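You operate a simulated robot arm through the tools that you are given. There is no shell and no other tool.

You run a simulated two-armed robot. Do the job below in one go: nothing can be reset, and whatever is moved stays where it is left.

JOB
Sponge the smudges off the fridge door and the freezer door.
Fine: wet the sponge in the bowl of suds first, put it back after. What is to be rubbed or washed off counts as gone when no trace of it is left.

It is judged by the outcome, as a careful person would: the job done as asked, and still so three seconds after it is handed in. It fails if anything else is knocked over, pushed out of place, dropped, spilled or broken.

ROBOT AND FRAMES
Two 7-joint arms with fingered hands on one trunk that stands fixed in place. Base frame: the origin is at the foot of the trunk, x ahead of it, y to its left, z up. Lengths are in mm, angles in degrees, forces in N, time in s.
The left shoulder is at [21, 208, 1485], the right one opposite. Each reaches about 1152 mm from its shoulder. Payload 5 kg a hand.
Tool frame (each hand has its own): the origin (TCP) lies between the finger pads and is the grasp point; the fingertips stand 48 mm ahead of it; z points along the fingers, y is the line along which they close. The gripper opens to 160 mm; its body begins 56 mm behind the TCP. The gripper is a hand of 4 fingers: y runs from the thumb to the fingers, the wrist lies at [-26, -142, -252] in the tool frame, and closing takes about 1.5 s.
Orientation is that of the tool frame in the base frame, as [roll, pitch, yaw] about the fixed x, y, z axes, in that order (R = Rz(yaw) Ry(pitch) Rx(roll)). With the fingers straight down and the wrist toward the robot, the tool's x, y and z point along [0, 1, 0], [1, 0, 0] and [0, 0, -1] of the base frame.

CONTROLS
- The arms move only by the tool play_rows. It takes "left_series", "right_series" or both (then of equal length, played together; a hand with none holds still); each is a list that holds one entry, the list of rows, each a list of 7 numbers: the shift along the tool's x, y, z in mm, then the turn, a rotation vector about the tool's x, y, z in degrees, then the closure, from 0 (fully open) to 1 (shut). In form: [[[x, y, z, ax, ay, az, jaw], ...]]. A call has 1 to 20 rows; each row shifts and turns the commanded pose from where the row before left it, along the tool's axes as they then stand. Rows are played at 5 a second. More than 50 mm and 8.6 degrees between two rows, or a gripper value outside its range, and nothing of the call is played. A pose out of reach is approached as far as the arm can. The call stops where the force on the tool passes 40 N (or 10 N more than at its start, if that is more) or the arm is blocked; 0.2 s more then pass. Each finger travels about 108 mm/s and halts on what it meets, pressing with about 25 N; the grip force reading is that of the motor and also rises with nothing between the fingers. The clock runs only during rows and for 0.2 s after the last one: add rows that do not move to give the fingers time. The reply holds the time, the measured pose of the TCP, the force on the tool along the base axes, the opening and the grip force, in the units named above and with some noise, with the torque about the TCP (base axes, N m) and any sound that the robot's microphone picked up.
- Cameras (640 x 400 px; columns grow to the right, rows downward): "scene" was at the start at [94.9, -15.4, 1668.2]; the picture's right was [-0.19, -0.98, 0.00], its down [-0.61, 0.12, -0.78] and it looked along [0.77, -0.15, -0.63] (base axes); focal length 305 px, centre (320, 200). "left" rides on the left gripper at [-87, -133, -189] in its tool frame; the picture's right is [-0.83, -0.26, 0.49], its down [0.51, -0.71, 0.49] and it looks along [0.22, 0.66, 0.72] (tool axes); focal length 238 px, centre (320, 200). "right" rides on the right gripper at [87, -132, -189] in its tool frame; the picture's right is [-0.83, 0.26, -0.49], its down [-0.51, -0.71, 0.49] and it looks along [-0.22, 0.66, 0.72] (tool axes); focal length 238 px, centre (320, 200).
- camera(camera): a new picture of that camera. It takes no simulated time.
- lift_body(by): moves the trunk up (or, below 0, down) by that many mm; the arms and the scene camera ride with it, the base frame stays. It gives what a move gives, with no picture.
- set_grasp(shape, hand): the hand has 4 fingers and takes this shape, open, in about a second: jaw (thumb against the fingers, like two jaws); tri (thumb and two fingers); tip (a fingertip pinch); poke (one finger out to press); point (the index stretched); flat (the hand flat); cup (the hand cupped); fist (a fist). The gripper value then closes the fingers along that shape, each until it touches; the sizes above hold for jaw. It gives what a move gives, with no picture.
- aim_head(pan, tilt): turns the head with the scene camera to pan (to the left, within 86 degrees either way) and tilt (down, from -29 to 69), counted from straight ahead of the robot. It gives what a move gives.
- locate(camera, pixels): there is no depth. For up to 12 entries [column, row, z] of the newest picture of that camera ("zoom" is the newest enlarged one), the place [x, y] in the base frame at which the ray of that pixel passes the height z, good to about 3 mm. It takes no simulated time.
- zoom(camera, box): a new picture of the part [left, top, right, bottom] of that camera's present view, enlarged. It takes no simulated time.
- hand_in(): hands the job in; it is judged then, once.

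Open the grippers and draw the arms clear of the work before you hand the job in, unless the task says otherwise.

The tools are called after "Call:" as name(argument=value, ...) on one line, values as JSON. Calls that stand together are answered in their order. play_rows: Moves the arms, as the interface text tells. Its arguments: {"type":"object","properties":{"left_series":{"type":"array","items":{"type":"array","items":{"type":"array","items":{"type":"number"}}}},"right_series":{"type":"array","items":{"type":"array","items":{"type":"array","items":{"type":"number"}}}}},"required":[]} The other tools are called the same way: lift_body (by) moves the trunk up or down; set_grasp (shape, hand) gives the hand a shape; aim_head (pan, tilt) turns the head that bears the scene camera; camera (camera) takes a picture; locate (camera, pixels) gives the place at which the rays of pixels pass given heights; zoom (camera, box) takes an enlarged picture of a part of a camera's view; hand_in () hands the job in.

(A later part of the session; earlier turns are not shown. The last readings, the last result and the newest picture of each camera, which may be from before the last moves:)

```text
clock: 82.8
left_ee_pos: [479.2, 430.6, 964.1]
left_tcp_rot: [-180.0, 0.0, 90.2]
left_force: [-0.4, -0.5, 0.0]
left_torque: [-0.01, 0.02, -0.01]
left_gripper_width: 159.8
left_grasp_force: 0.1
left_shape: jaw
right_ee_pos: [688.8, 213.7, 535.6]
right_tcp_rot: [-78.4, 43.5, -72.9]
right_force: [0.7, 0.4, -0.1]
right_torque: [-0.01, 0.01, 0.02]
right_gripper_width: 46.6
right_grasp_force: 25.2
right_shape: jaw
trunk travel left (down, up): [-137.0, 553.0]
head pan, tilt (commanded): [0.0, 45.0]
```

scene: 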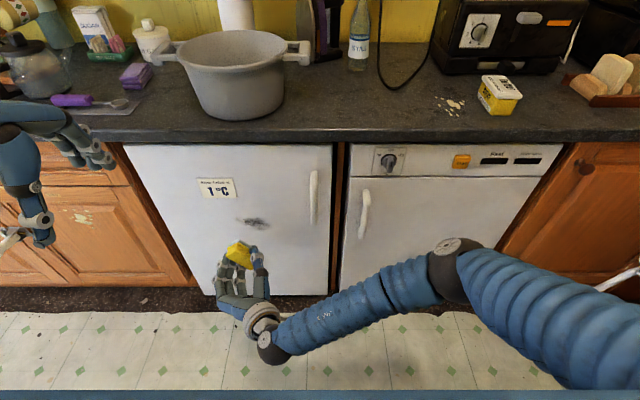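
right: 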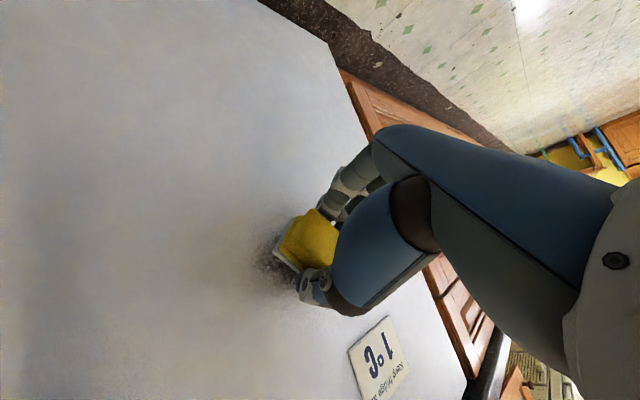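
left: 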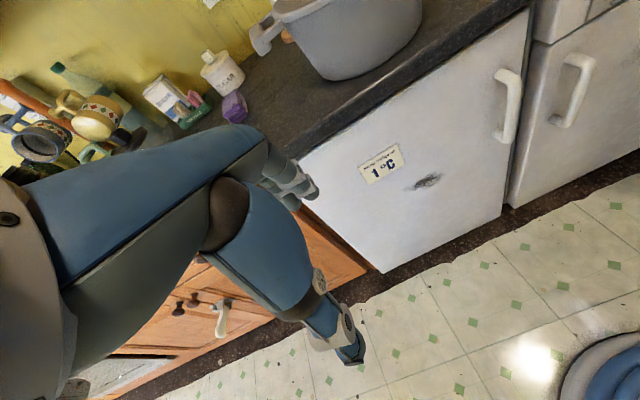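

Call:
play_rows(right_series=[[[0.4, 0, 2, 0, 0, 0, 0.95], [0.4, 0, 2, 0, 0, 0, 0.95], [0.4, 0, 2, 0, 0, 0, 0.95], [0, 0, 0, 0, 0, 0, 0.95]]])

```text
clock: 83.8
left_ee_pos: [480.0, 430.4, 962.9]
left_tcp_rot: [179.9, -0.1, 90.1]
left_force: [0.1, 0.3, -0.1]
left_torque: [-0.01, -0.01, 0.0]
left_gripper_width: 160.1
left_grasp_force: 0.0
left_shape: jaw
right_ee_pos: [694.7, 215.9, 536.5]
right_tcp_rot: [-78.4, 43.4, -73.0]
right_force: [-0.3, -0.6, -0.5]
right_torque: [-0.01, 0.0, 0.0]
right_gripper_width: 46.5
right_grasp_force: 25.3
right_shape: jaw
trunk travel left (down, up): [-137.0, 553.0]
head pan, tilt (commanded): [0.0, 45.0]
```

Still no contact at x=695; a few more 2 mm steps.

Call:
play_rows(right_series=[[[0.4, 0, 2, 0, 0, 0, 0.95], [0.4, 0, 2, 0, 0, 0, 0.95], [0, 0, 0, 0, 0, 0, 0.95]]])

Call:
zoom(camera="scene", box=[150, 150, 350, 300])

```text
clock: 84.6
left_ee_pos: [479.9, 429.4, 963.1]
left_tcp_rot: [180.0, -0.1, 90.2]
left_force: [0.7, 0.9, 0.3]
left_torque: [-0.01, -0.01, 0.01]
left_gripper_width: 159.8
left_grasp_force: 0.0
left_shape: jaw
right_ee_pos: [697.8, 214.4, 536.4]
right_tcp_rot: [-78.5, 43.5, -73.0]
right_force: [-8.4, -2.1, 0.9]
right_torque: [-0.02, -0.11, -0.17]
right_gripper_width: 46.5
right_grasp_force: 25.3
right_shape: jaw
trunk travel left (down, up): [-137.0, 553.0]
head pan, tilt (commanded): [0.0, 45.0]
```

```text
2.67 times, centred on (250, 225) of scene
```

zoom: 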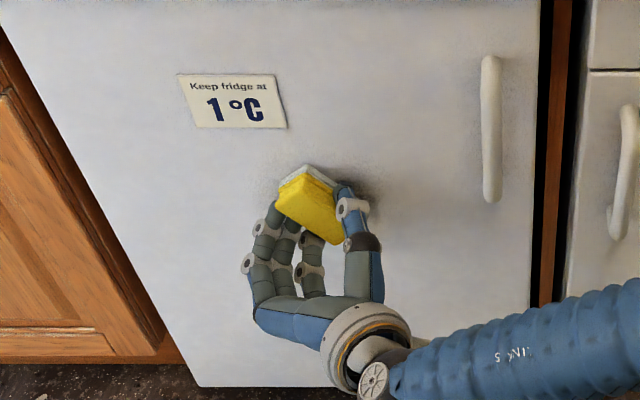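

Light flush contact (-8 N). I press 1 mm more and sweep right over the right part of the smudge.

Call:
play_rows(right_series=[[[0.2, 0, 1, 0, 0, 0, 0.95], [8.3, -8.4, -1.8, 0, 0, 0, 0.95], [8.3, -8.4, -1.8, 0, 0, 0, 0.95], [8.3, -8.4, -1.8, 0, 0, 0, 0.95], [8.3, -8.4, -1.8, 0, 0, 0, 0.95], [8.3, -8.4, -1.8, 0, 0, 0, 0.95], [0, 0, 0, 0, 0, 0, 0.95]]])

Call:
zoom(camera="scene", box=[150, 150, 350, 300])

```text
clock: 86.2
left_ee_pos: [478.9, 431.5, 963.4]
left_tcp_rot: [180.0, 0.1, 90.1]
left_force: [0.5, 0.1, 0.7]
left_torque: [-0.02, -0.01, -0.01]
left_gripper_width: 160.2
left_grasp_force: 0.0
left_shape: jaw
right_ee_pos: [698.1, 157.3, 535.3]
right_tcp_rot: [-78.4, 43.5, -72.8]
right_force: [-25.0, 13.2, -0.8]
right_torque: [0.02, 0.35, 0.9]
right_gripper_width: 47.2
right_grasp_force: 24.8
right_shape: jaw
trunk travel left (down, up): [-137.0, 553.0]
head pan, tilt (commanded): [0.0, 45.0]
```

```text
2.67 times, centred on (250, 225) of scene
```

zoom: 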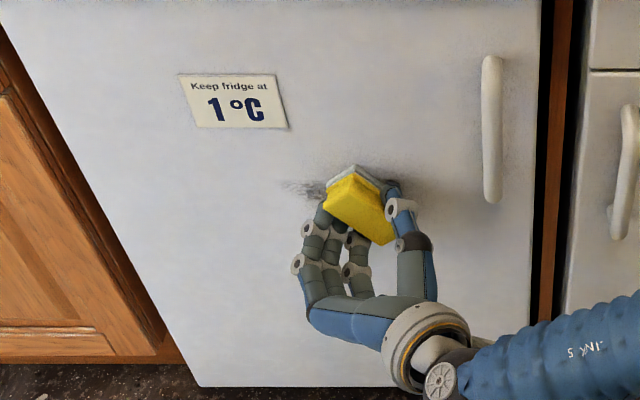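

The right part is wiped; a remnant is visible on the left at (302,187). I sweep left across the full width.

Call:
play_rows(right_series=[[[-0.2, 0, -1, 0, 0, 0, 0.95], [-8.3, 8.4, 1.8, 0, 0, 0, 0.95], [-8.3, 8.4, 1.8, 0, 0, 0, 0.95], [-8.3, 8.4, 1.8, 0, 0, 0, 0.95], [-8.3, 8.4, 1.8, 0, 0, 0, 0.95], [-8.3, 8.4, 1.8, 0, 0, 0, 0.95], [-8.3, 8.4, 1.8, 0, 0, 0, 0.95], [-8.3, 8.4, 1.8, 0, 0, 0, 0.95], [-8.3, 8.4, 1.8, 0, 0, 0, 0.95], [-8.3, 8.4, 1.8, 0, 0, 0, 0.95], [0, 0, 0, 0, 0, 0, 0.95]]])

Call:
zoom(camera="scene", box=[150, 150, 350, 300])

```text
clock: 86.8
left_ee_pos: [481.5, 430.4, 963.3]
left_tcp_rot: [-180.0, 0.0, 90.1]
left_force: [0.3, -0.2, -1.5]
left_torque: [-0.03, 0.07, -0.02]
left_gripper_width: 159.9
left_grasp_force: 0.1
left_shape: jaw
right_ee_pos: [697.6, 164.1, 531.9]
right_tcp_rot: [-78.8, 43.4, -73.5]
right_force: [-18.5, -9.3, 7.1]
right_torque: [0.18, -0.54, -0.45]
right_gripper_width: 47.5
right_grasp_force: 25.3
right_shape: jaw
trunk travel left (down, up): [-137.0, 553.0]
head pan, tilt (commanded): [0.0, 45.0]
stopped in row 3 (right hand): the force on the tool passed its limit at 44 N (the readings are from after the stop); the commanded pose is now the measured one
```

```text
2.67 times, centred on (250, 225) of scene
```

zoom: 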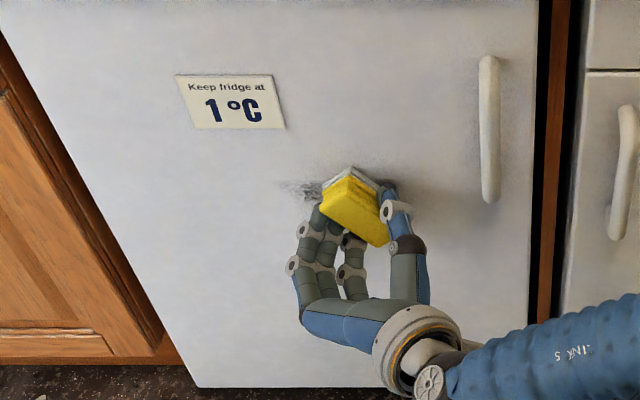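

Moving left digs in slightly and stopped at 44 N. I ease off 2 mm and continue left more lightly.

Call:
play_rows(right_series=[[[-0.4, 0, -2, 0, 0, 0, 0.95], [-7, 7, 1.4, 0, 0, 0, 0.95], [-7, 7, 1.4, 0, 0, 0, 0.95], [-7, 7, 1.4, 0, 0, 0, 0.95], [-7, 7, 1.4, 0, 0, 0, 0.95], [-7, 7, 1.4, 0, 0, 0, 0.95], [-7, 7, 1.4, 0, 0, 0, 0.95], [-7, 7, 1.4, 0, 0, 0, 0.95], [-7, 7, 1.4, 0, 0, 0, 0.95], [0, 0, 0, 0, 0, 0, 0.95]]])

Call:
zoom(camera="scene", box=[150, 150, 350, 300])

```text
clock: 89.0
left_ee_pos: [480.3, 430.3, 963.3]
left_tcp_rot: [180.0, 0.0, 90.2]
left_force: [0.2, -0.4, -0.3]
left_torque: [0.03, -0.01, 0.03]
left_gripper_width: 160.0
left_grasp_force: 0.0
left_shape: jaw
right_ee_pos: [694.9, 242.8, 532.1]
right_tcp_rot: [-78.7, 43.4, -73.4]
right_force: [1.0, 0.3, -0.5]
right_torque: [0.0, 0.04, -0.01]
right_gripper_width: 46.7
right_grasp_force: 25.4
right_shape: jaw
trunk travel left (down, up): [-137.0, 553.0]
head pan, tilt (commanded): [0.0, 45.0]
```

```text
2.67 times, centred on (250, 225) of scene
```

zoom: 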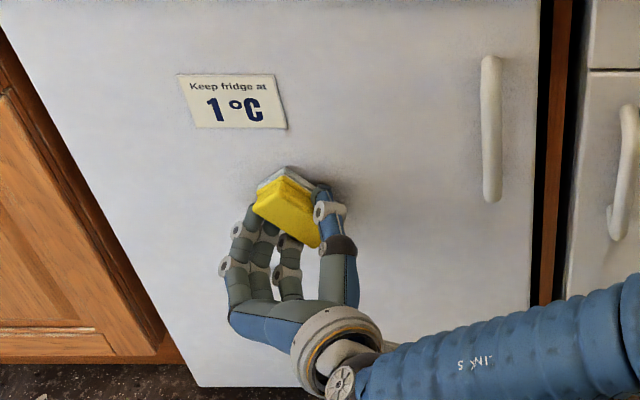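

I move to the upper-left end of the smudge (y≈262, z≈552), press gently, and sweep right, which is the stable direction.

Call:
play_rows(right_series=[[[-13.5, -0.4, 2.9, 0, 0, 0, 0.95], [-13.5, -0.4, 2.9, 0, 0, 0, 0.95], [0.4, 0, 1.8, 0, 0, 0, 0.95], [0.4, 0, 1.5, 0, 0, 0, 0.95], [0, 0, 0, 0, 0, 0, 0.95]]])

Call:
zoom(camera="scene", box=[150, 150, 350, 300])

```text
clock: 90.2
left_ee_pos: [479.5, 430.0, 963.2]
left_tcp_rot: [180.0, 0.0, 90.2]
left_force: [0.5, 0.4, -0.3]
left_torque: [0.01, -0.01, 0.0]
left_gripper_width: 159.9
left_grasp_force: 0.0
left_shape: jaw
right_ee_pos: [698.0, 262.5, 551.8]
right_tcp_rot: [-78.8, 43.3, -73.4]
right_force: [-17.5, -4.7, 1.9]
right_torque: [0.08, -0.18, -0.17]
right_gripper_width: 46.9
right_grasp_force: 24.8
right_shape: jaw
trunk travel left (down, up): [-137.0, 553.0]
head pan, tilt (commanded): [0.0, 45.0]
```

```text
2.67 times, centred on (250, 225) of scene
```

zoom: 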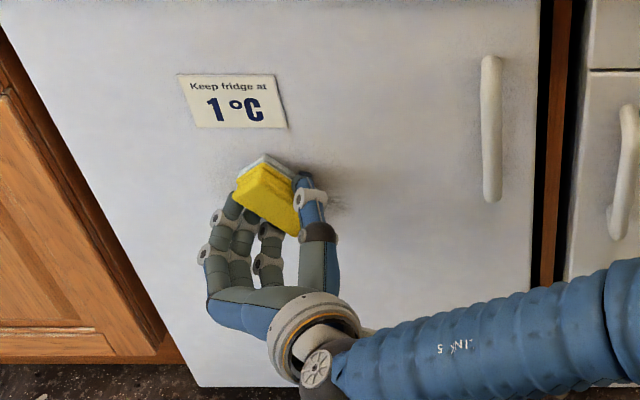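

Contact -17 N at the left end; a faint trace remains around (340,195). I sweep right along this line.

Call:
play_rows(right_series=[[[8.3, -8.4, -1.8, 0, 0, 0, 0.95], [8.3, -8.4, -1.8, 0, 0, 0, 0.95], [8.3, -8.4, -1.8, 0, 0, 0, 0.95], [8.3, -8.4, -1.8, 0, 0, 0, 0.95], [8.3, -8.4, -1.8, 0, 0, 0, 0.95], [8.3, -8.4, -1.8, 0, 0, 0, 0.95], [8.3, -8.4, -1.8, 0, 0, 0, 0.95], [8.3, -8.4, -1.8, 0, 0, 0, 0.95], [8.3, -8.4, -1.8, 0, 0, 0, 0.95], [0, 0, 0, 0, 0, 0, 0.95]]])

Call:
zoom(camera="scene", box=[150, 150, 350, 300])

```text
clock: 92.4
left_ee_pos: [479.0, 430.4, 963.2]
left_tcp_rot: [-180.0, -0.1, 90.2]
left_force: [0.0, 0.4, 0.5]
left_torque: [-0.02, 0.02, 0.03]
left_gripper_width: 159.9
left_grasp_force: 0.1
left_shape: jaw
right_ee_pos: [698.8, 155.7, 553.0]
right_tcp_rot: [-78.8, 43.4, -73.5]
right_force: [-25.3, 12.6, -0.7]
right_torque: [0.07, 0.42, 1.03]
right_gripper_width: 47.0
right_grasp_force: 24.6
right_shape: jaw
trunk travel left (down, up): [-137.0, 553.0]
head pan, tilt (commanded): [0.0, 45.0]
```

```text
2.67 times, centred on (250, 225) of scene
```

zoom: 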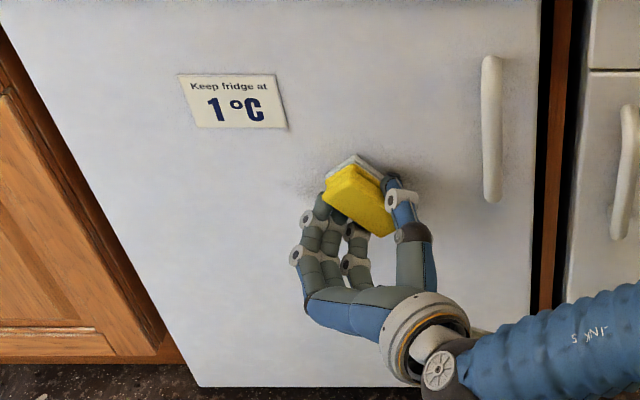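

Left side looks clean now. I back off to inspect the whole area.

Call:
play_rows(right_series=[[[-4.2, 0, -19.5, 0, 0, 0, 0.95], [-6.3, 0, -29.3, 0, 0, 0, 0.95], [-6.3, 0, -29.3, 0, 0, 0, 0.95], [0, 0, 0, 0, 0, 0, 0.95]]])

Call:
zoom(camera="scene", box=[180, 160, 340, 260])

Call:
camera(camera="right")

Call:
camera(camera="left")

```text
clock: 93.4
left_ee_pos: [479.6, 430.6, 962.6]
left_tcp_rot: [-180.0, -0.1, 90.1]
left_force: [0.1, -0.9, 0.7]
left_torque: [-0.04, -0.01, 0.0]
left_gripper_width: 160.2
left_grasp_force: 0.1
left_shape: jaw
right_ee_pos: [620.4, 154.0, 550.9]
right_tcp_rot: [-78.7, 43.3, -73.7]
right_force: [0.5, -0.2, 0.7]
right_torque: [0.01, 0.0, -0.03]
right_gripper_width: 46.9
right_grasp_force: 25.0
right_shape: jaw
trunk travel left (down, up): [-137.0, 553.0]
head pan, tilt (commanded): [0.0, 45.0]
```

```text
4.00 times, centred on (260, 210) of scene
```

zoom: 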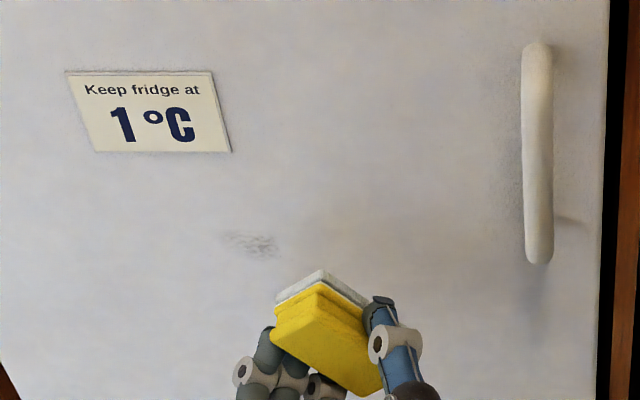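

```text
taken
```

right: 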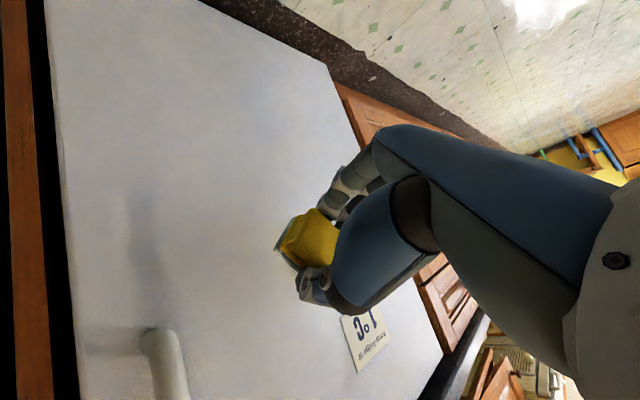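

```text
taken
```

left: 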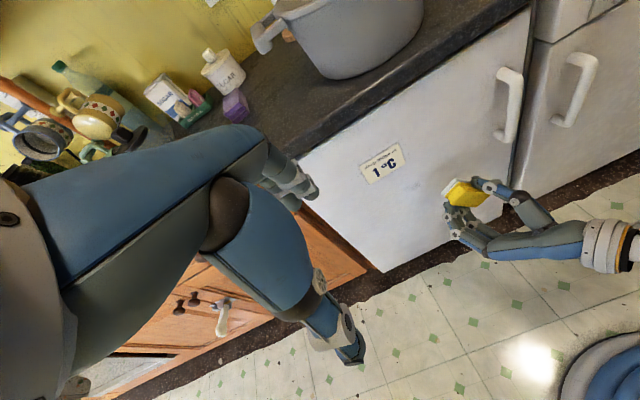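

A remnant remains at (250,243) in the zoom, i.e. about (y,z)=(255,553): the pad contacts mostly along its right edge. I shift further left (y≈310) and will press and sweep right again.

Call:
play_rows(right_series=[[[-26.1, 28.5, 5.8, 0, 0, 0, 0.95], [-26.1, 28.5, 5.8, 0, 0, 0, 0.95], [-26.1, 28.5, 5.8, 0, 0, 0, 0.95], [-26.1, 28.5, 5.8, 0, 0, 0, 0.95], [4.9, 0, 22.8, 0, 0, 0, 0.95], [4.9, 0, 22.8, 0, 0, 0, 0.95], [4.9, 0, 22.8, 0, 0, 0, 0.95], [0, 0, 0, 0, 0, 0, 0.95]]])

Call:
zoom(camera="scene", box=[150, 150, 350, 300])

Call:
camera(camera="right")

```text
clock: 95.2
left_ee_pos: [480.4, 430.2, 962.9]
left_tcp_rot: [180.0, 0.0, 90.1]
left_force: [0.3, -0.3, 0.1]
left_torque: [0.01, -0.01, -0.01]
left_gripper_width: 160.2
left_grasp_force: 0.1
left_shape: jaw
right_ee_pos: [692.6, 311.0, 547.1]
right_tcp_rot: [-78.7, 43.3, -73.5]
right_force: [0.1, -0.7, -1.0]
right_torque: [0.0, 0.03, -0.03]
right_gripper_width: 46.7
right_grasp_force: 25.2
right_shape: jaw
trunk travel left (down, up): [-137.0, 553.0]
head pan, tilt (commanded): [0.0, 45.0]
```

```text
2.67 times, centred on (250, 225) of scene
```

zoom: 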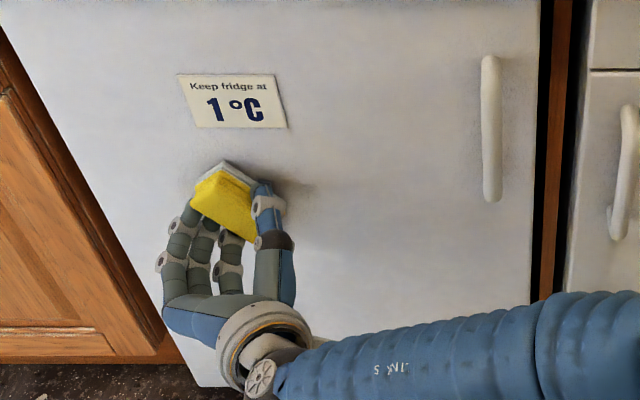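

```text
taken
```

right: 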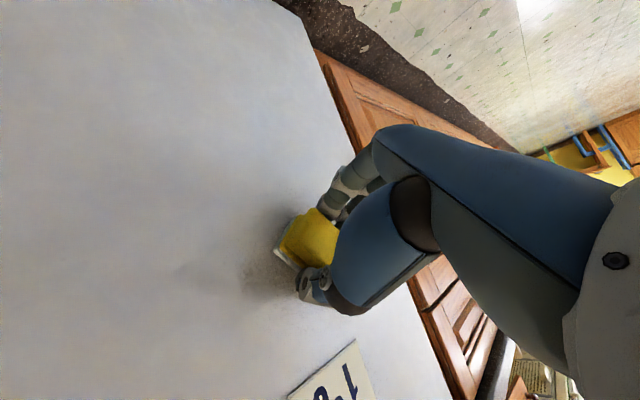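

At (693,311,547). I press to about x=698 and sweep right 100 mm.

Call:
play_rows(right_series=[[[0.4, 0, 2, 0, 0, 0, 0.95], [0.4, 0, 2, 0, 0, 0, 0.95], [0.3, 0, 1.3, 0, 0, 0, 0.95], [0, 0, 0, 0, 0, 0, 0.95]]])

Call:
play_rows(right_series=[[[8.3, -8.4, -1.8, 0, 0, 0, 0.95], [8.3, -8.4, -1.8, 0, 0, 0, 0.95], [8.3, -8.4, -1.8, 0, 0, 0, 0.95], [8.3, -8.4, -1.8, 0, 0, 0, 0.95], [8.3, -8.4, -1.8, 0, 0, 0, 0.95], [8.3, -8.4, -1.8, 0, 0, 0, 0.95], [8.3, -8.4, -1.8, 0, 0, 0, 0.95], [8.3, -8.4, -1.8, 0, 0, 0, 0.95], [8.3, -8.4, -1.8, 0, 0, 0, 0.95], [0, 0, 0, 0, 0, 0, 0.95]]])

Call:
zoom(camera="scene", box=[150, 150, 350, 300])

```text
clock: 96.2
left_ee_pos: [479.3, 431.0, 964.6]
left_tcp_rot: [180.0, 0.0, 90.3]
left_force: [0.3, -0.4, 0.1]
left_torque: [0.02, 0.0, -0.01]
left_gripper_width: 160.0
left_grasp_force: 0.1
left_shape: jaw
right_ee_pos: [696.8, 311.5, 546.0]
right_tcp_rot: [-78.8, 43.3, -73.5]
right_force: [-1.2, -0.4, -0.1]
right_torque: [-0.04, -0.02, 0.03]
right_gripper_width: 46.8
right_grasp_force: 25.3
right_shape: jaw
trunk travel left (down, up): [-137.0, 553.0]
head pan, tilt (commanded): [0.0, 45.0]
```

```text
clock: 98.4
left_ee_pos: [479.6, 430.0, 963.5]
left_tcp_rot: [180.0, 0.1, 90.2]
left_force: [0.2, -0.3, 0.6]
left_torque: [-0.02, 0.0, 0.01]
left_gripper_width: 159.8
left_grasp_force: 0.1
left_shape: jaw
right_ee_pos: [693.8, 203.3, 547.7]
right_tcp_rot: [-78.7, 43.3, -73.5]
right_force: [0.3, -0.1, -0.9]
right_torque: [0.01, 0.02, 0.03]
right_gripper_width: 46.9
right_grasp_force: 25.0
right_shape: jaw
trunk travel left (down, up): [-137.0, 553.0]
head pan, tilt (commanded): [0.0, 45.0]
```

```text
2.67 times, centred on (250, 225) of scene
```

zoom: 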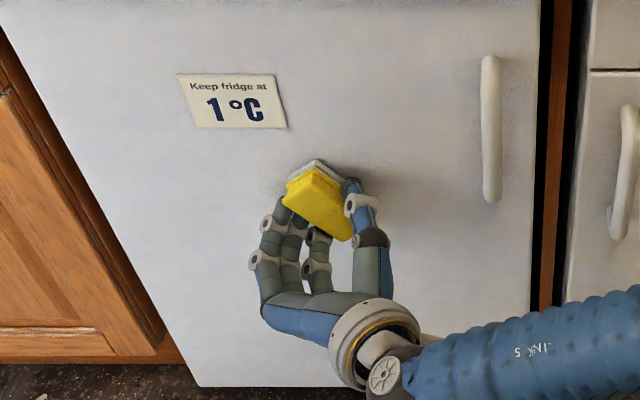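

That pass barely touched (-1 N). I go back left, press firmer (~15 N), and sweep right again keeping the pressure.

Call:
play_rows(right_series=[[[-19.1, 19.3, 4.1, 0, 0, 0, 0.95], [-19.1, 19.3, 4.1, 0, 0, 0, 0.95], [-19.1, 19.3, 4.1, 0, 0, 0, 0.95], [-17, 17.3, 3.7, 0, 0, 0, 0.95], [0.4, 0, 2, 0, 0, 0, 0.95], [0.4, 0, 2, 0, 0, 0, 0.95], [0, 0, 0, 0, 0, 0, 0.95]]])

```text
clock: 100.0
left_ee_pos: [479.9, 429.0, 963.2]
left_tcp_rot: [180.0, 0.0, 90.3]
left_force: [-0.6, 0.0, 0.2]
left_torque: [-0.02, 0.01, 0.03]
left_gripper_width: 160.1
left_grasp_force: 0.0
left_shape: jaw
right_ee_pos: [696.9, 312.5, 545.9]
right_tcp_rot: [-78.8, 43.4, -73.2]
right_force: [-19.6, -3.9, 0.0]
right_torque: [0.01, 0.01, -0.07]
right_gripper_width: 47.2
right_grasp_force: 24.9
right_shape: jaw
trunk travel left (down, up): [-137.0, 553.0]
head pan, tilt (commanded): [0.0, 45.0]
```

Firm flush contact (-20 N, negligible torque). I sweep right.

Call:
play_rows(right_series=[[[8.3, -8.4, -1.6, 0, 0, 0, 0.95], [8.3, -8.4, -1.6, 0, 0, 0, 0.95], [8.3, -8.4, -1.6, 0, 0, 0, 0.95], [8.3, -8.4, -1.6, 0, 0, 0, 0.95], [8.3, -8.4, -1.6, 0, 0, 0, 0.95], [8.3, -8.4, -1.6, 0, 0, 0, 0.95], [8.3, -8.4, -1.6, 0, 0, 0, 0.95], [8.3, -8.4, -1.6, 0, 0, 0, 0.95], [8.3, -8.4, -1.6, 0, 0, 0, 0.95], [8.3, -8.4, -1.6, 0, 0, 0, 0.95], [0, 0, 0, 0, 0, 0, 0.95]]])

Call:
zoom(camera="scene", box=[150, 150, 350, 300])

```text
clock: 102.3
left_ee_pos: [481.3, 428.3, 963.5]
left_tcp_rot: [-180.0, -0.1, 90.0]
left_force: [0.7, -0.3, 0.8]
left_torque: [0.06, 0.11, 0.0]
left_gripper_width: 159.9
left_grasp_force: 0.0
left_shape: jaw
right_ee_pos: [697.3, 198.1, 545.7]
right_tcp_rot: [-79.1, 43.7, -73.1]
right_force: [-9.4, 0.5, 1.3]
right_torque: [0.03, -0.16, 0.04]
right_gripper_width: 47.2
right_grasp_force: 25.1
right_shape: jaw
trunk travel left (down, up): [-137.0, 553.0]
head pan, tilt (commanded): [0.0, 45.0]
stopped in row 11 (right hand): the force on the tool passed its limit at 41 N (the readings are from after the stop); the commanded pose is now the measured one
```

```text
2.67 times, centred on (250, 225) of scene
```

zoom: 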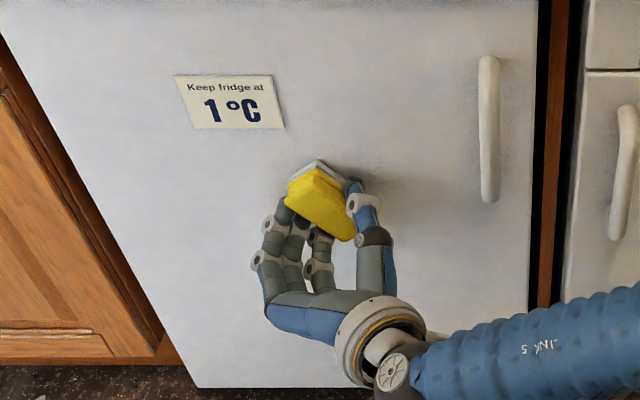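

Good pass. I continue right to y≈145, then back off and inspect.

Call:
play_rows(right_series=[[[8.3, -8.4, -1.7, 0, 0, 0, 0.95], [8.3, -8.4, -1.7, 0, 0, 0, 0.95], [8.3, -8.4, -1.7, 0, 0, 0, 0.95], [8.3, -8.4, -1.7, 0, 0, 0, 0.95], [-4.2, 0, -19.5, 0, 0, 0, 0.95], [-6.3, 0, -29.3, 0, 0, 0, 0.95], [-6.3, 0, -29.3, 0, 0, 0, 0.95], [0, 0, 0, 0, 0, 0, 0.95]]])

Call:
zoom(camera="scene", box=[180, 160, 340, 260])

Call:
camera(camera="right")

```text
clock: 104.1
left_ee_pos: [480.3, 430.4, 962.1]
left_tcp_rot: [-180.0, 0.0, 90.2]
left_force: [0.3, -0.7, 0.4]
left_torque: [0.04, 0.03, 0.03]
left_gripper_width: 159.8
left_grasp_force: 0.0
left_shape: jaw
right_ee_pos: [620.6, 150.7, 548.3]
right_tcp_rot: [-79.0, 43.6, -73.3]
right_force: [1.0, -0.3, 0.1]
right_torque: [-0.01, 0.01, -0.01]
right_gripper_width: 46.6
right_grasp_force: 24.6
right_shape: jaw
trunk travel left (down, up): [-137.0, 553.0]
head pan, tilt (commanded): [0.0, 45.0]
```

```text
4.00 times, centred on (260, 210) of scene
```

zoom: 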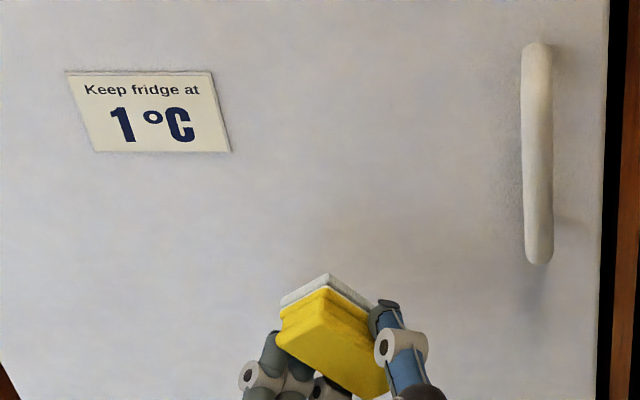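

```text
taken
```

right: 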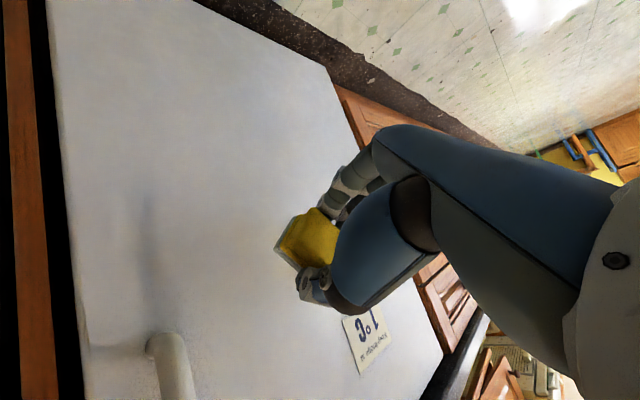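

The left remnant is gone. I move the hand right to uncover the lower part of the area and check for any trace.

Call:
play_rows(right_series=[[[-4.2, 0, -19.5, 0, 0, 0, 0.95], [27.8, -28.1, -6.1, 0, 0, 0, 0.95], [27.8, -28.1, -6.1, 0, 0, 0, 0.95], [27.8, -28.1, -6.1, 0, 0, 0, 0.95], [27.8, -28.1, -6.1, 0, 0, 0, 0.95], [0, 0, 0, 0, 0, 0, 0.95]]])

Call:
zoom(camera="scene", box=[190, 180, 310, 255])

Call:
zoom(camera="scene", box=[120, 140, 340, 300])

Call:
zoom(camera="scene", box=[360, 160, 520, 260])

Call:
camera(camera="left")

```text
clock: 105.5
left_ee_pos: [481.0, 431.0, 963.1]
left_tcp_rot: [180.0, 0.0, 90.2]
left_force: [-0.9, -0.5, 0.4]
left_torque: [0.0, -0.02, 0.01]
left_gripper_width: 160.1
left_grasp_force: 0.0
left_shape: jaw
right_ee_pos: [601.4, -9.3, 545.9]
right_tcp_rot: [-79.1, 43.6, -73.3]
right_force: [0.4, -0.2, 0.0]
right_torque: [0.0, 0.01, -0.03]
right_gripper_width: 46.9
right_grasp_force: 25.0
right_shape: jaw
trunk travel left (down, up): [-137.0, 553.0]
head pan, tilt (commanded): [0.0, 45.0]
```

```text
5.33 times, centred on (250, 218) of scene
```

zoom: 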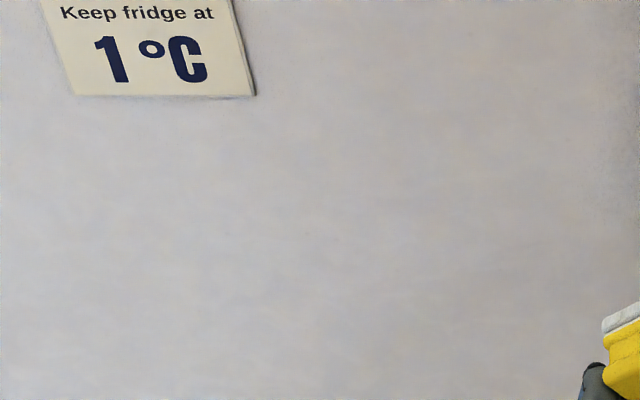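

```text
2.50 times, centred on (230, 220) of scene
```

zoom: 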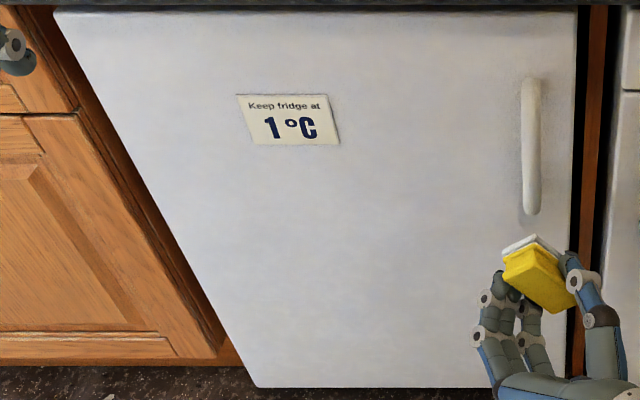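

```text
4.00 times, centred on (440, 210) of scene
```

zoom: 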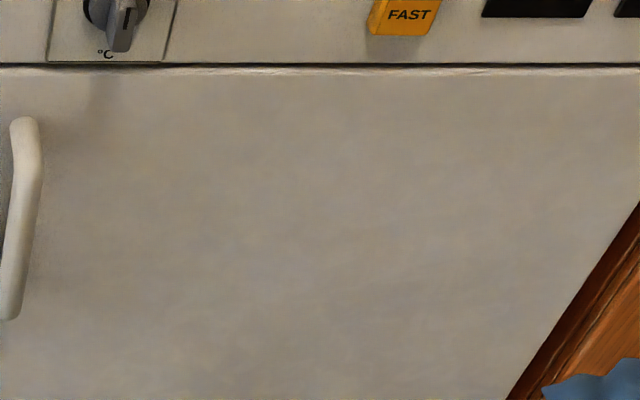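

```text
taken
```

left: 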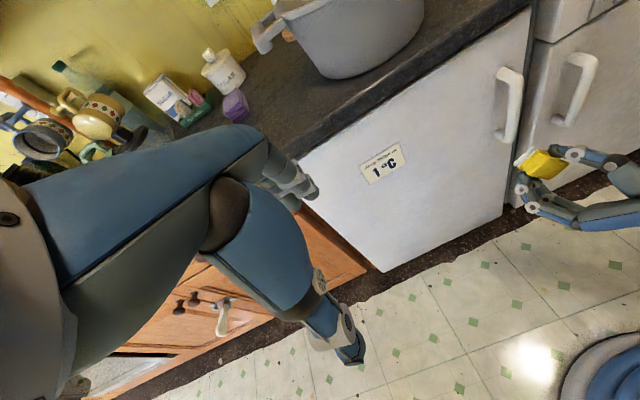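

Both doors are clean with no trace. Now I bring the sponge back: first move to a free spot in front of the freezer, about (550,-270,590), well away from the doors.

Call:
play_rows(right_series=[[[20.1, -30.5, -11.9, 0, 0, 0, 0.95], [20.1, -30.5, -11.9, 0, 0, 0, 0.95], [20.1, -30.5, -11.9, 0, 0, 0, 0.95], [20.1, -30.5, -11.9, 0, 0, 0, 0.95], [20.1, -30.5, -11.9, 0, 0, 0, 0.95], [20.1, -30.5, -11.9, 0, 0, 0, 0.95], [20.1, -30.5, -11.9, 0, 0, 0, 0.95], [0, 0, 0, 0, 0, 0, 0.95]]])

Call:
aim_head(pan=-20, tilt=40)

Call:
camera(camera="scene")

```text
clock: 107.3
left_ee_pos: [479.8, 430.9, 964.0]
left_tcp_rot: [180.0, 0.0, 90.1]
left_force: [-0.1, -0.1, -0.8]
left_torque: [-0.04, -0.01, 0.01]
left_gripper_width: 160.0
left_grasp_force: 0.0
left_shape: jaw
right_ee_pos: [550.6, -271.0, 591.5]
right_tcp_rot: [-79.1, 43.6, -73.2]
right_force: [0.4, 0.2, -0.5]
right_torque: [0.01, -0.02, -0.02]
right_gripper_width: 46.6
right_grasp_force: 25.3
right_shape: jaw
trunk travel left (down, up): [-137.0, 553.0]
head pan, tilt (commanded): [0.0, 45.0]
```

```text
clock: 108.1
left_ee_pos: [480.7, 429.8, 964.6]
left_tcp_rot: [-180.0, -0.1, 90.1]
left_force: [-0.2, -0.1, -0.1]
left_torque: [-0.02, 0.02, 0.03]
left_gripper_width: 160.0
left_grasp_force: 0.1
left_shape: jaw
right_ee_pos: [551.0, -270.4, 591.2]
right_tcp_rot: [-79.1, 43.5, -73.3]
right_force: [0.1, 0.6, -1.0]
right_torque: [0.0, 0.0, -0.01]
right_gripper_width: 47.0
right_grasp_force: 24.9
right_shape: jaw
trunk travel left (down, up): [-137.0, 553.0]
head pan, tilt (commanded): [-20.0, 40.0]
```

```text
taken
```

scene: 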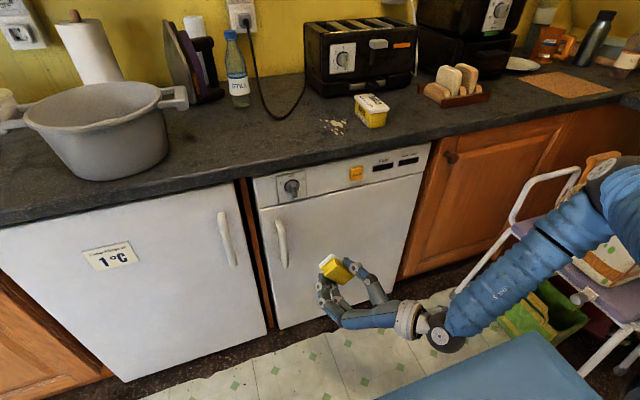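

Hand at (551,-270,591), clear of everything. I unwind the wrist toward the intermediate orientation in small steps, checking for flags.

Call:
play_rows(right_series=[[[0, 0, 0, -2.82, -4.16, -6.36, 0.95], [0, 0, 0, -2.82, -4.16, -6.36, 0.95], [0, 0, 0, -2.82, -4.16, -6.36, 0.95], [0, 0, 0, 0, 0, 0, 0.95]]])

Call:
camera(camera="scene")

```text
clock: 109.1
left_ee_pos: [479.4, 429.4, 963.9]
left_tcp_rot: [-180.0, 0.0, 90.2]
left_force: [0.4, -0.1, -0.7]
left_torque: [0.0, 0.01, -0.02]
left_gripper_width: 160.2
left_grasp_force: 0.1
left_shape: jaw
right_ee_pos: [550.7, -271.0, 590.3]
right_tcp_rot: [-81.6, 22.5, -62.3]
right_force: [-0.8, -0.5, 0.3]
right_torque: [0.0, -0.02, 0.02]
right_gripper_width: 46.8
right_grasp_force: 24.5
right_shape: jaw
trunk travel left (down, up): [-137.0, 553.0]
head pan, tilt (commanded): [-20.0, 40.0]
```

```text
taken
```

scene: 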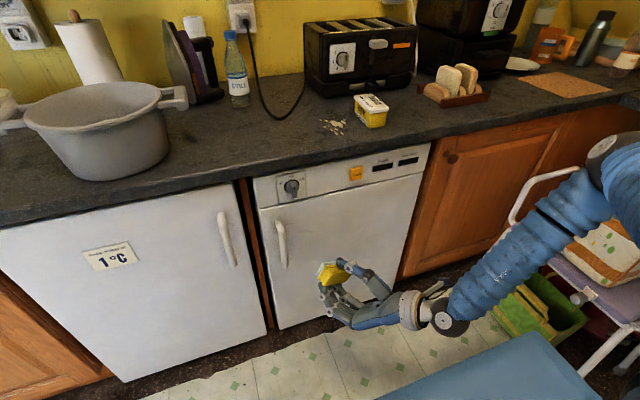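

No flags. I continue unwinding.

Call:
play_rows(right_series=[[[0, 0, 0, -2.82, -4.16, -6.36, 0.95], [0, 0, 0, -2.82, -4.16, -6.36, 0.95], [0, 0, 0, -2.82, -4.16, -6.36, 0.95], [0, 0, 0, -2.82, -4.16, -6.36, 0.95], [0, 0, 0, 0, 0, 0, 0.95]]])

Call:
camera(camera="scene")

```text
clock: 110.3
left_ee_pos: [480.5, 430.3, 963.5]
left_tcp_rot: [180.0, 0.1, 90.1]
left_force: [0.9, -0.2, 0.0]
left_torque: [0.05, -0.02, 0.02]
left_gripper_width: 159.9
left_grasp_force: 0.0
left_shape: jaw
right_ee_pos: [551.6, -271.7, 589.4]
right_tcp_rot: [-90.7, -4.0, -47.4]
right_force: [0.5, 0.0, 0.6]
right_torque: [0.02, 0.01, 0.01]
right_gripper_width: 46.6
right_grasp_force: 24.7
right_shape: jaw
trunk travel left (down, up): [-137.0, 553.0]
head pan, tilt (commanded): [-20.0, 40.0]
```

```text
taken
```

scene: 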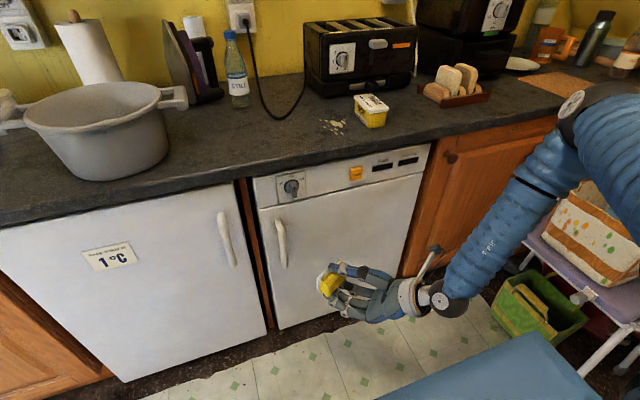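

Smooth. I continue with the remaining steps to the intermediate orientation.

Call:
play_rows(right_series=[[[0, 0, 0, -2.82, -4.16, -6.36, 0.95], [0, 0, 0, -2.82, -4.16, -6.36, 0.95], [0, 0, 0, -2.82, -4.16, -6.36, 0.95], [0, 0, 0, 0, 0, 0, 0.95]]])

Call:
camera(camera="scene")

```text
clock: 111.3
left_ee_pos: [479.6, 429.5, 963.3]
left_tcp_rot: [-180.0, 0.1, 90.1]
left_force: [-0.5, 0.3, 1.0]
left_torque: [0.06, 0.01, 0.01]
left_gripper_width: 160.0
left_grasp_force: 0.0
left_shape: jaw
right_ee_pos: [551.0, -271.1, 589.7]
right_tcp_rot: [-102.6, -21.7, -32.5]
right_force: [0.5, 0.6, -0.8]
right_torque: [-0.02, 0.02, -0.02]
right_gripper_width: 46.7
right_grasp_force: 25.6
right_shape: jaw
trunk travel left (down, up): [-137.0, 553.0]
head pan, tilt (commanded): [-20.0, 40.0]
```

```text
taken
```

scene: 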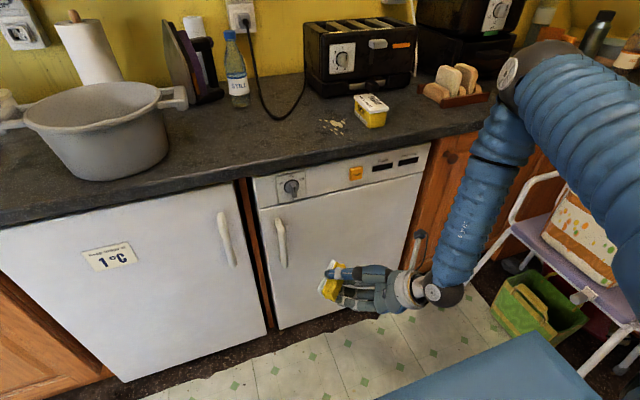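

Still smooth (elbow rising in front, clear of the counter). Three more steps.

Call:
play_rows(right_series=[[[0, 0, 0, -2.82, -4.16, -6.36, 0.95], [0, 0, 0, -2.82, -4.16, -6.36, 0.95], [0, 0, 0, -2.82, -4.16, -6.36, 0.95], [0, 0, 0, 0, 0, 0, 0.95]]])

Call:
camera(camera="scene")

```text
clock: 112.3
left_ee_pos: [480.3, 429.5, 962.8]
left_tcp_rot: [-180.0, 0.0, 90.1]
left_force: [-0.2, -0.5, 0.2]
left_torque: [0.0, 0.04, -0.02]
left_gripper_width: 160.0
left_grasp_force: 0.0
left_shape: jaw
right_ee_pos: [551.6, -271.8, 590.2]
right_tcp_rot: [-121.3, -34.8, -11.4]
right_force: [-0.7, 0.8, -0.7]
right_torque: [0.0, 0.0, 0.05]
right_gripper_width: 46.7
right_grasp_force: 24.3
right_shape: jaw
trunk travel left (down, up): [-137.0, 553.0]
head pan, tilt (commanded): [-20.0, 40.0]
```

```text
taken
```

scene: 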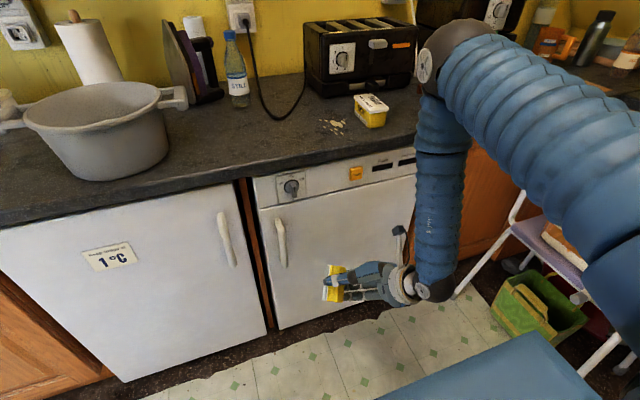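

Intermediate orientation reached. Next I turn from here back to fingers-down (axis (-0.15,-0.70,-0.70)), a few steps at a time.

Call:
play_rows(right_series=[[[0, 0, 0, -1.19, -5.67, -5.68, 0.95], [0, 0, 0, -1.19, -5.67, -5.68, 0.95], [0, 0, 0, -1.19, -5.67, -5.68, 0.95], [0, 0, 0, -1.19, -5.67, -5.68, 0.95], [0, 0, 0, 0, 0, 0, 0.95]]])

Call:
camera(camera="scene")

```text
clock: 113.5
left_ee_pos: [480.3, 429.5, 963.7]
left_tcp_rot: [179.9, 0.0, 90.2]
left_force: [0.6, -0.1, -0.3]
left_torque: [0.02, -0.01, 0.01]
left_gripper_width: 160.0
left_grasp_force: 0.2
left_shape: jaw
right_ee_pos: [553.1, -272.4, 590.6]
right_tcp_rot: [-149.1, -34.6, 27.8]
right_force: [0.2, 0.3, -1.0]
right_torque: [-0.01, -0.01, 0.02]
right_gripper_width: 46.5
right_grasp_force: 25.0
right_shape: jaw
trunk travel left (down, up): [-137.0, 553.0]
head pan, tilt (commanded): [-20.0, 40.0]
```

```text
taken
```

scene: 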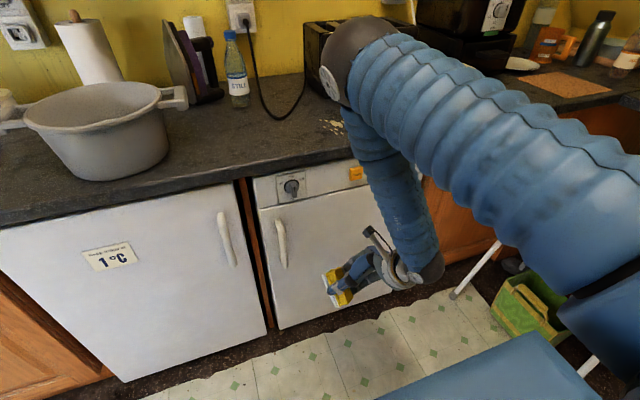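

The elbow is swinging in front of the body; I continue cautiously with three more steps.

Call:
play_rows(right_series=[[[0, 0, 0, -1.19, -5.67, -5.68, 0.95], [0, 0, 0, -1.19, -5.67, -5.68, 0.95], [0, 0, 0, 0, 0, 0, 0.95]]])

Call:
camera(camera="scene")

```text
clock: 114.3
left_ee_pos: [480.0, 429.7, 963.6]
left_tcp_rot: [-180.0, 0.1, 90.2]
left_force: [0.3, -0.3, -0.3]
left_torque: [0.01, -0.03, 0.01]
left_gripper_width: 159.7
left_grasp_force: 0.0
left_shape: jaw
right_ee_pos: [552.3, -271.5, 590.4]
right_tcp_rot: [-161.1, -29.0, 45.7]
right_force: [0.4, -0.1, -0.8]
right_torque: [0.0, -0.02, 0.02]
right_gripper_width: 46.9
right_grasp_force: 24.9
right_shape: jaw
trunk travel left (down, up): [-137.0, 553.0]
head pan, tilt (commanded): [-20.0, 40.0]
```

```text
taken
```

scene: 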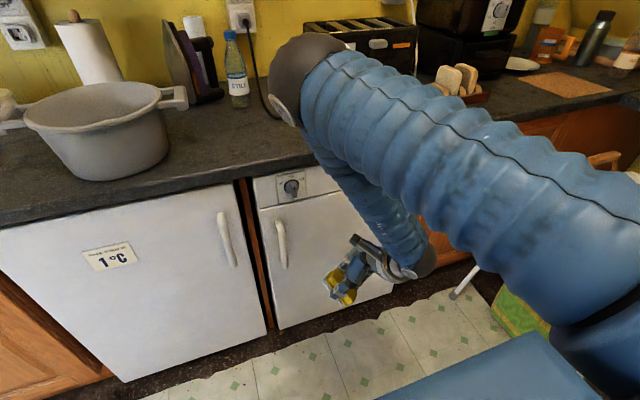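

The elbow is now in front-left but everything is still free. I continue the remaining turn to fingers-down.

Call:
play_rows(right_series=[[[0, 0, 0, -1.19, -5.67, -5.68, 0.95], [0, 0, 0, -1.19, -5.67, -5.68, 0.95], [0, 0, 0, -1.19, -5.67, -5.68, 0.95], [0, 0, 0, 0, 0, 0, 0.95]]])

Call:
camera(camera="scene")

```text
clock: 115.3
left_ee_pos: [480.2, 429.4, 962.8]
left_tcp_rot: [180.0, 0.0, 90.1]
left_force: [0.2, -0.2, -0.4]
left_torque: [-0.02, -0.02, -0.01]
left_gripper_width: 160.0
left_grasp_force: 0.1
left_shape: jaw
right_ee_pos: [550.8, -270.6, 590.2]
right_tcp_rot: [-173.2, -16.1, 67.7]
right_force: [-0.4, 0.9, -0.2]
right_torque: [0.03, 0.02, -0.02]
right_gripper_width: 46.7
right_grasp_force: 24.4
right_shape: jaw
trunk travel left (down, up): [-137.0, 553.0]
head pan, tilt (commanded): [-20.0, 40.0]
```

```text
taken
```

scene: 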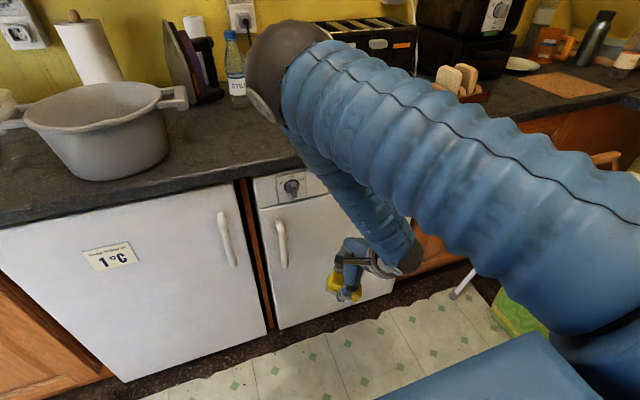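

Almost fingers-down. Final three steps.

Call:
play_rows(right_series=[[[0, 0, 0, -1.19, -5.67, -5.68, 0.95], [0, 0, 0, -1.19, -5.67, -5.68, 0.95], [0, 0, 0, -1.19, -5.67, -5.68, 0.95], [0, 0, 0, 0, 0, 0, 0.95]]])

Call:
camera(camera="scene")

Call:
zoom(camera="right", box=[220, 130, 460, 330])

```text
clock: 116.3
left_ee_pos: [479.8, 430.3, 963.8]
left_tcp_rot: [180.0, 0.0, 90.3]
left_force: [-0.1, -0.7, -0.8]
left_torque: [0.03, 0.0, 0.02]
left_gripper_width: 159.8
left_grasp_force: 0.0
left_shape: jaw
right_ee_pos: [565.8, -297.4, 600.6]
right_tcp_rot: [-178.8, -0.8, 86.6]
right_force: [-0.1, -0.4, -0.9]
right_torque: [-0.02, -0.01, 0.03]
right_gripper_width: 47.0
right_grasp_force: 25.2
right_shape: jaw
right hand out of reach, approached as far as the arm can: row 2, 3
trunk travel left (down, up): [-137.0, 553.0]
head pan, tilt (commanded): [-20.0, 40.0]
```

```text
taken
```

scene: 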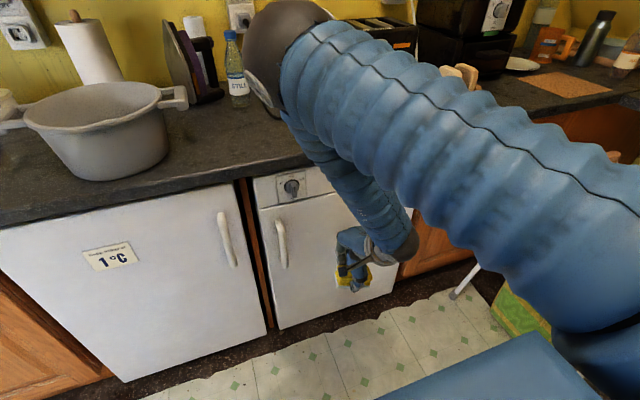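

```text
2.00 times, centred on (340, 230) of right
```

zoom: 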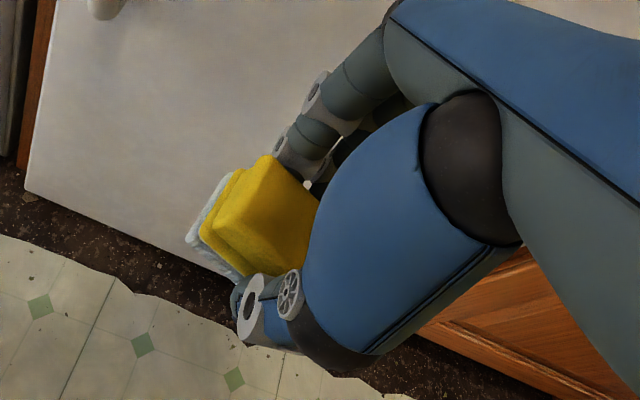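

Hand is fingers-down again with the sponge still held. I raise the trunk in two steps so the sponge is above the counter.

Call:
lift_body(by=250)

Call:
camera(camera="scene")

Call:
camera(camera="left")

```text
clock: 118.9
left_ee_pos: [480.3, 429.3, 1213.2]
left_tcp_rot: [179.9, 0.0, 90.2]
left_force: [0.3, 0.6, -0.8]
left_torque: [0.03, 0.03, 0.0]
left_gripper_width: 160.1
left_grasp_force: 0.1
left_shape: jaw
right_ee_pos: [565.7, -297.7, 852.6]
right_tcp_rot: [-178.6, -0.8, 86.3]
right_force: [-0.4, -0.2, -1.2]
right_torque: [-0.03, -0.04, 0.02]
right_gripper_width: 46.7
right_grasp_force: 25.3
right_shape: jaw
trunk travel left (down, up): [-387.0, 303.0]
head pan, tilt (commanded): [-20.0, 40.0]
```

```text
taken
```

scene: 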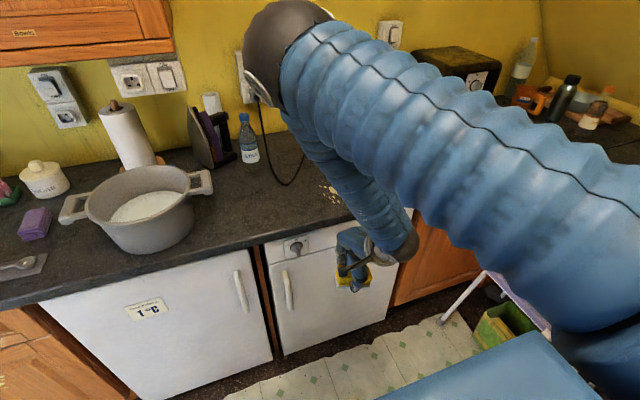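

```text
taken
```

left: 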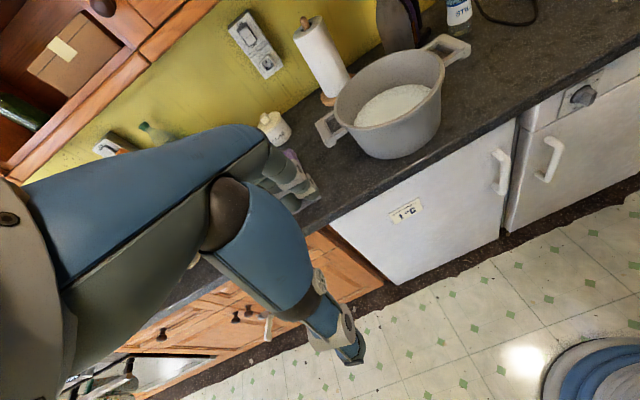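

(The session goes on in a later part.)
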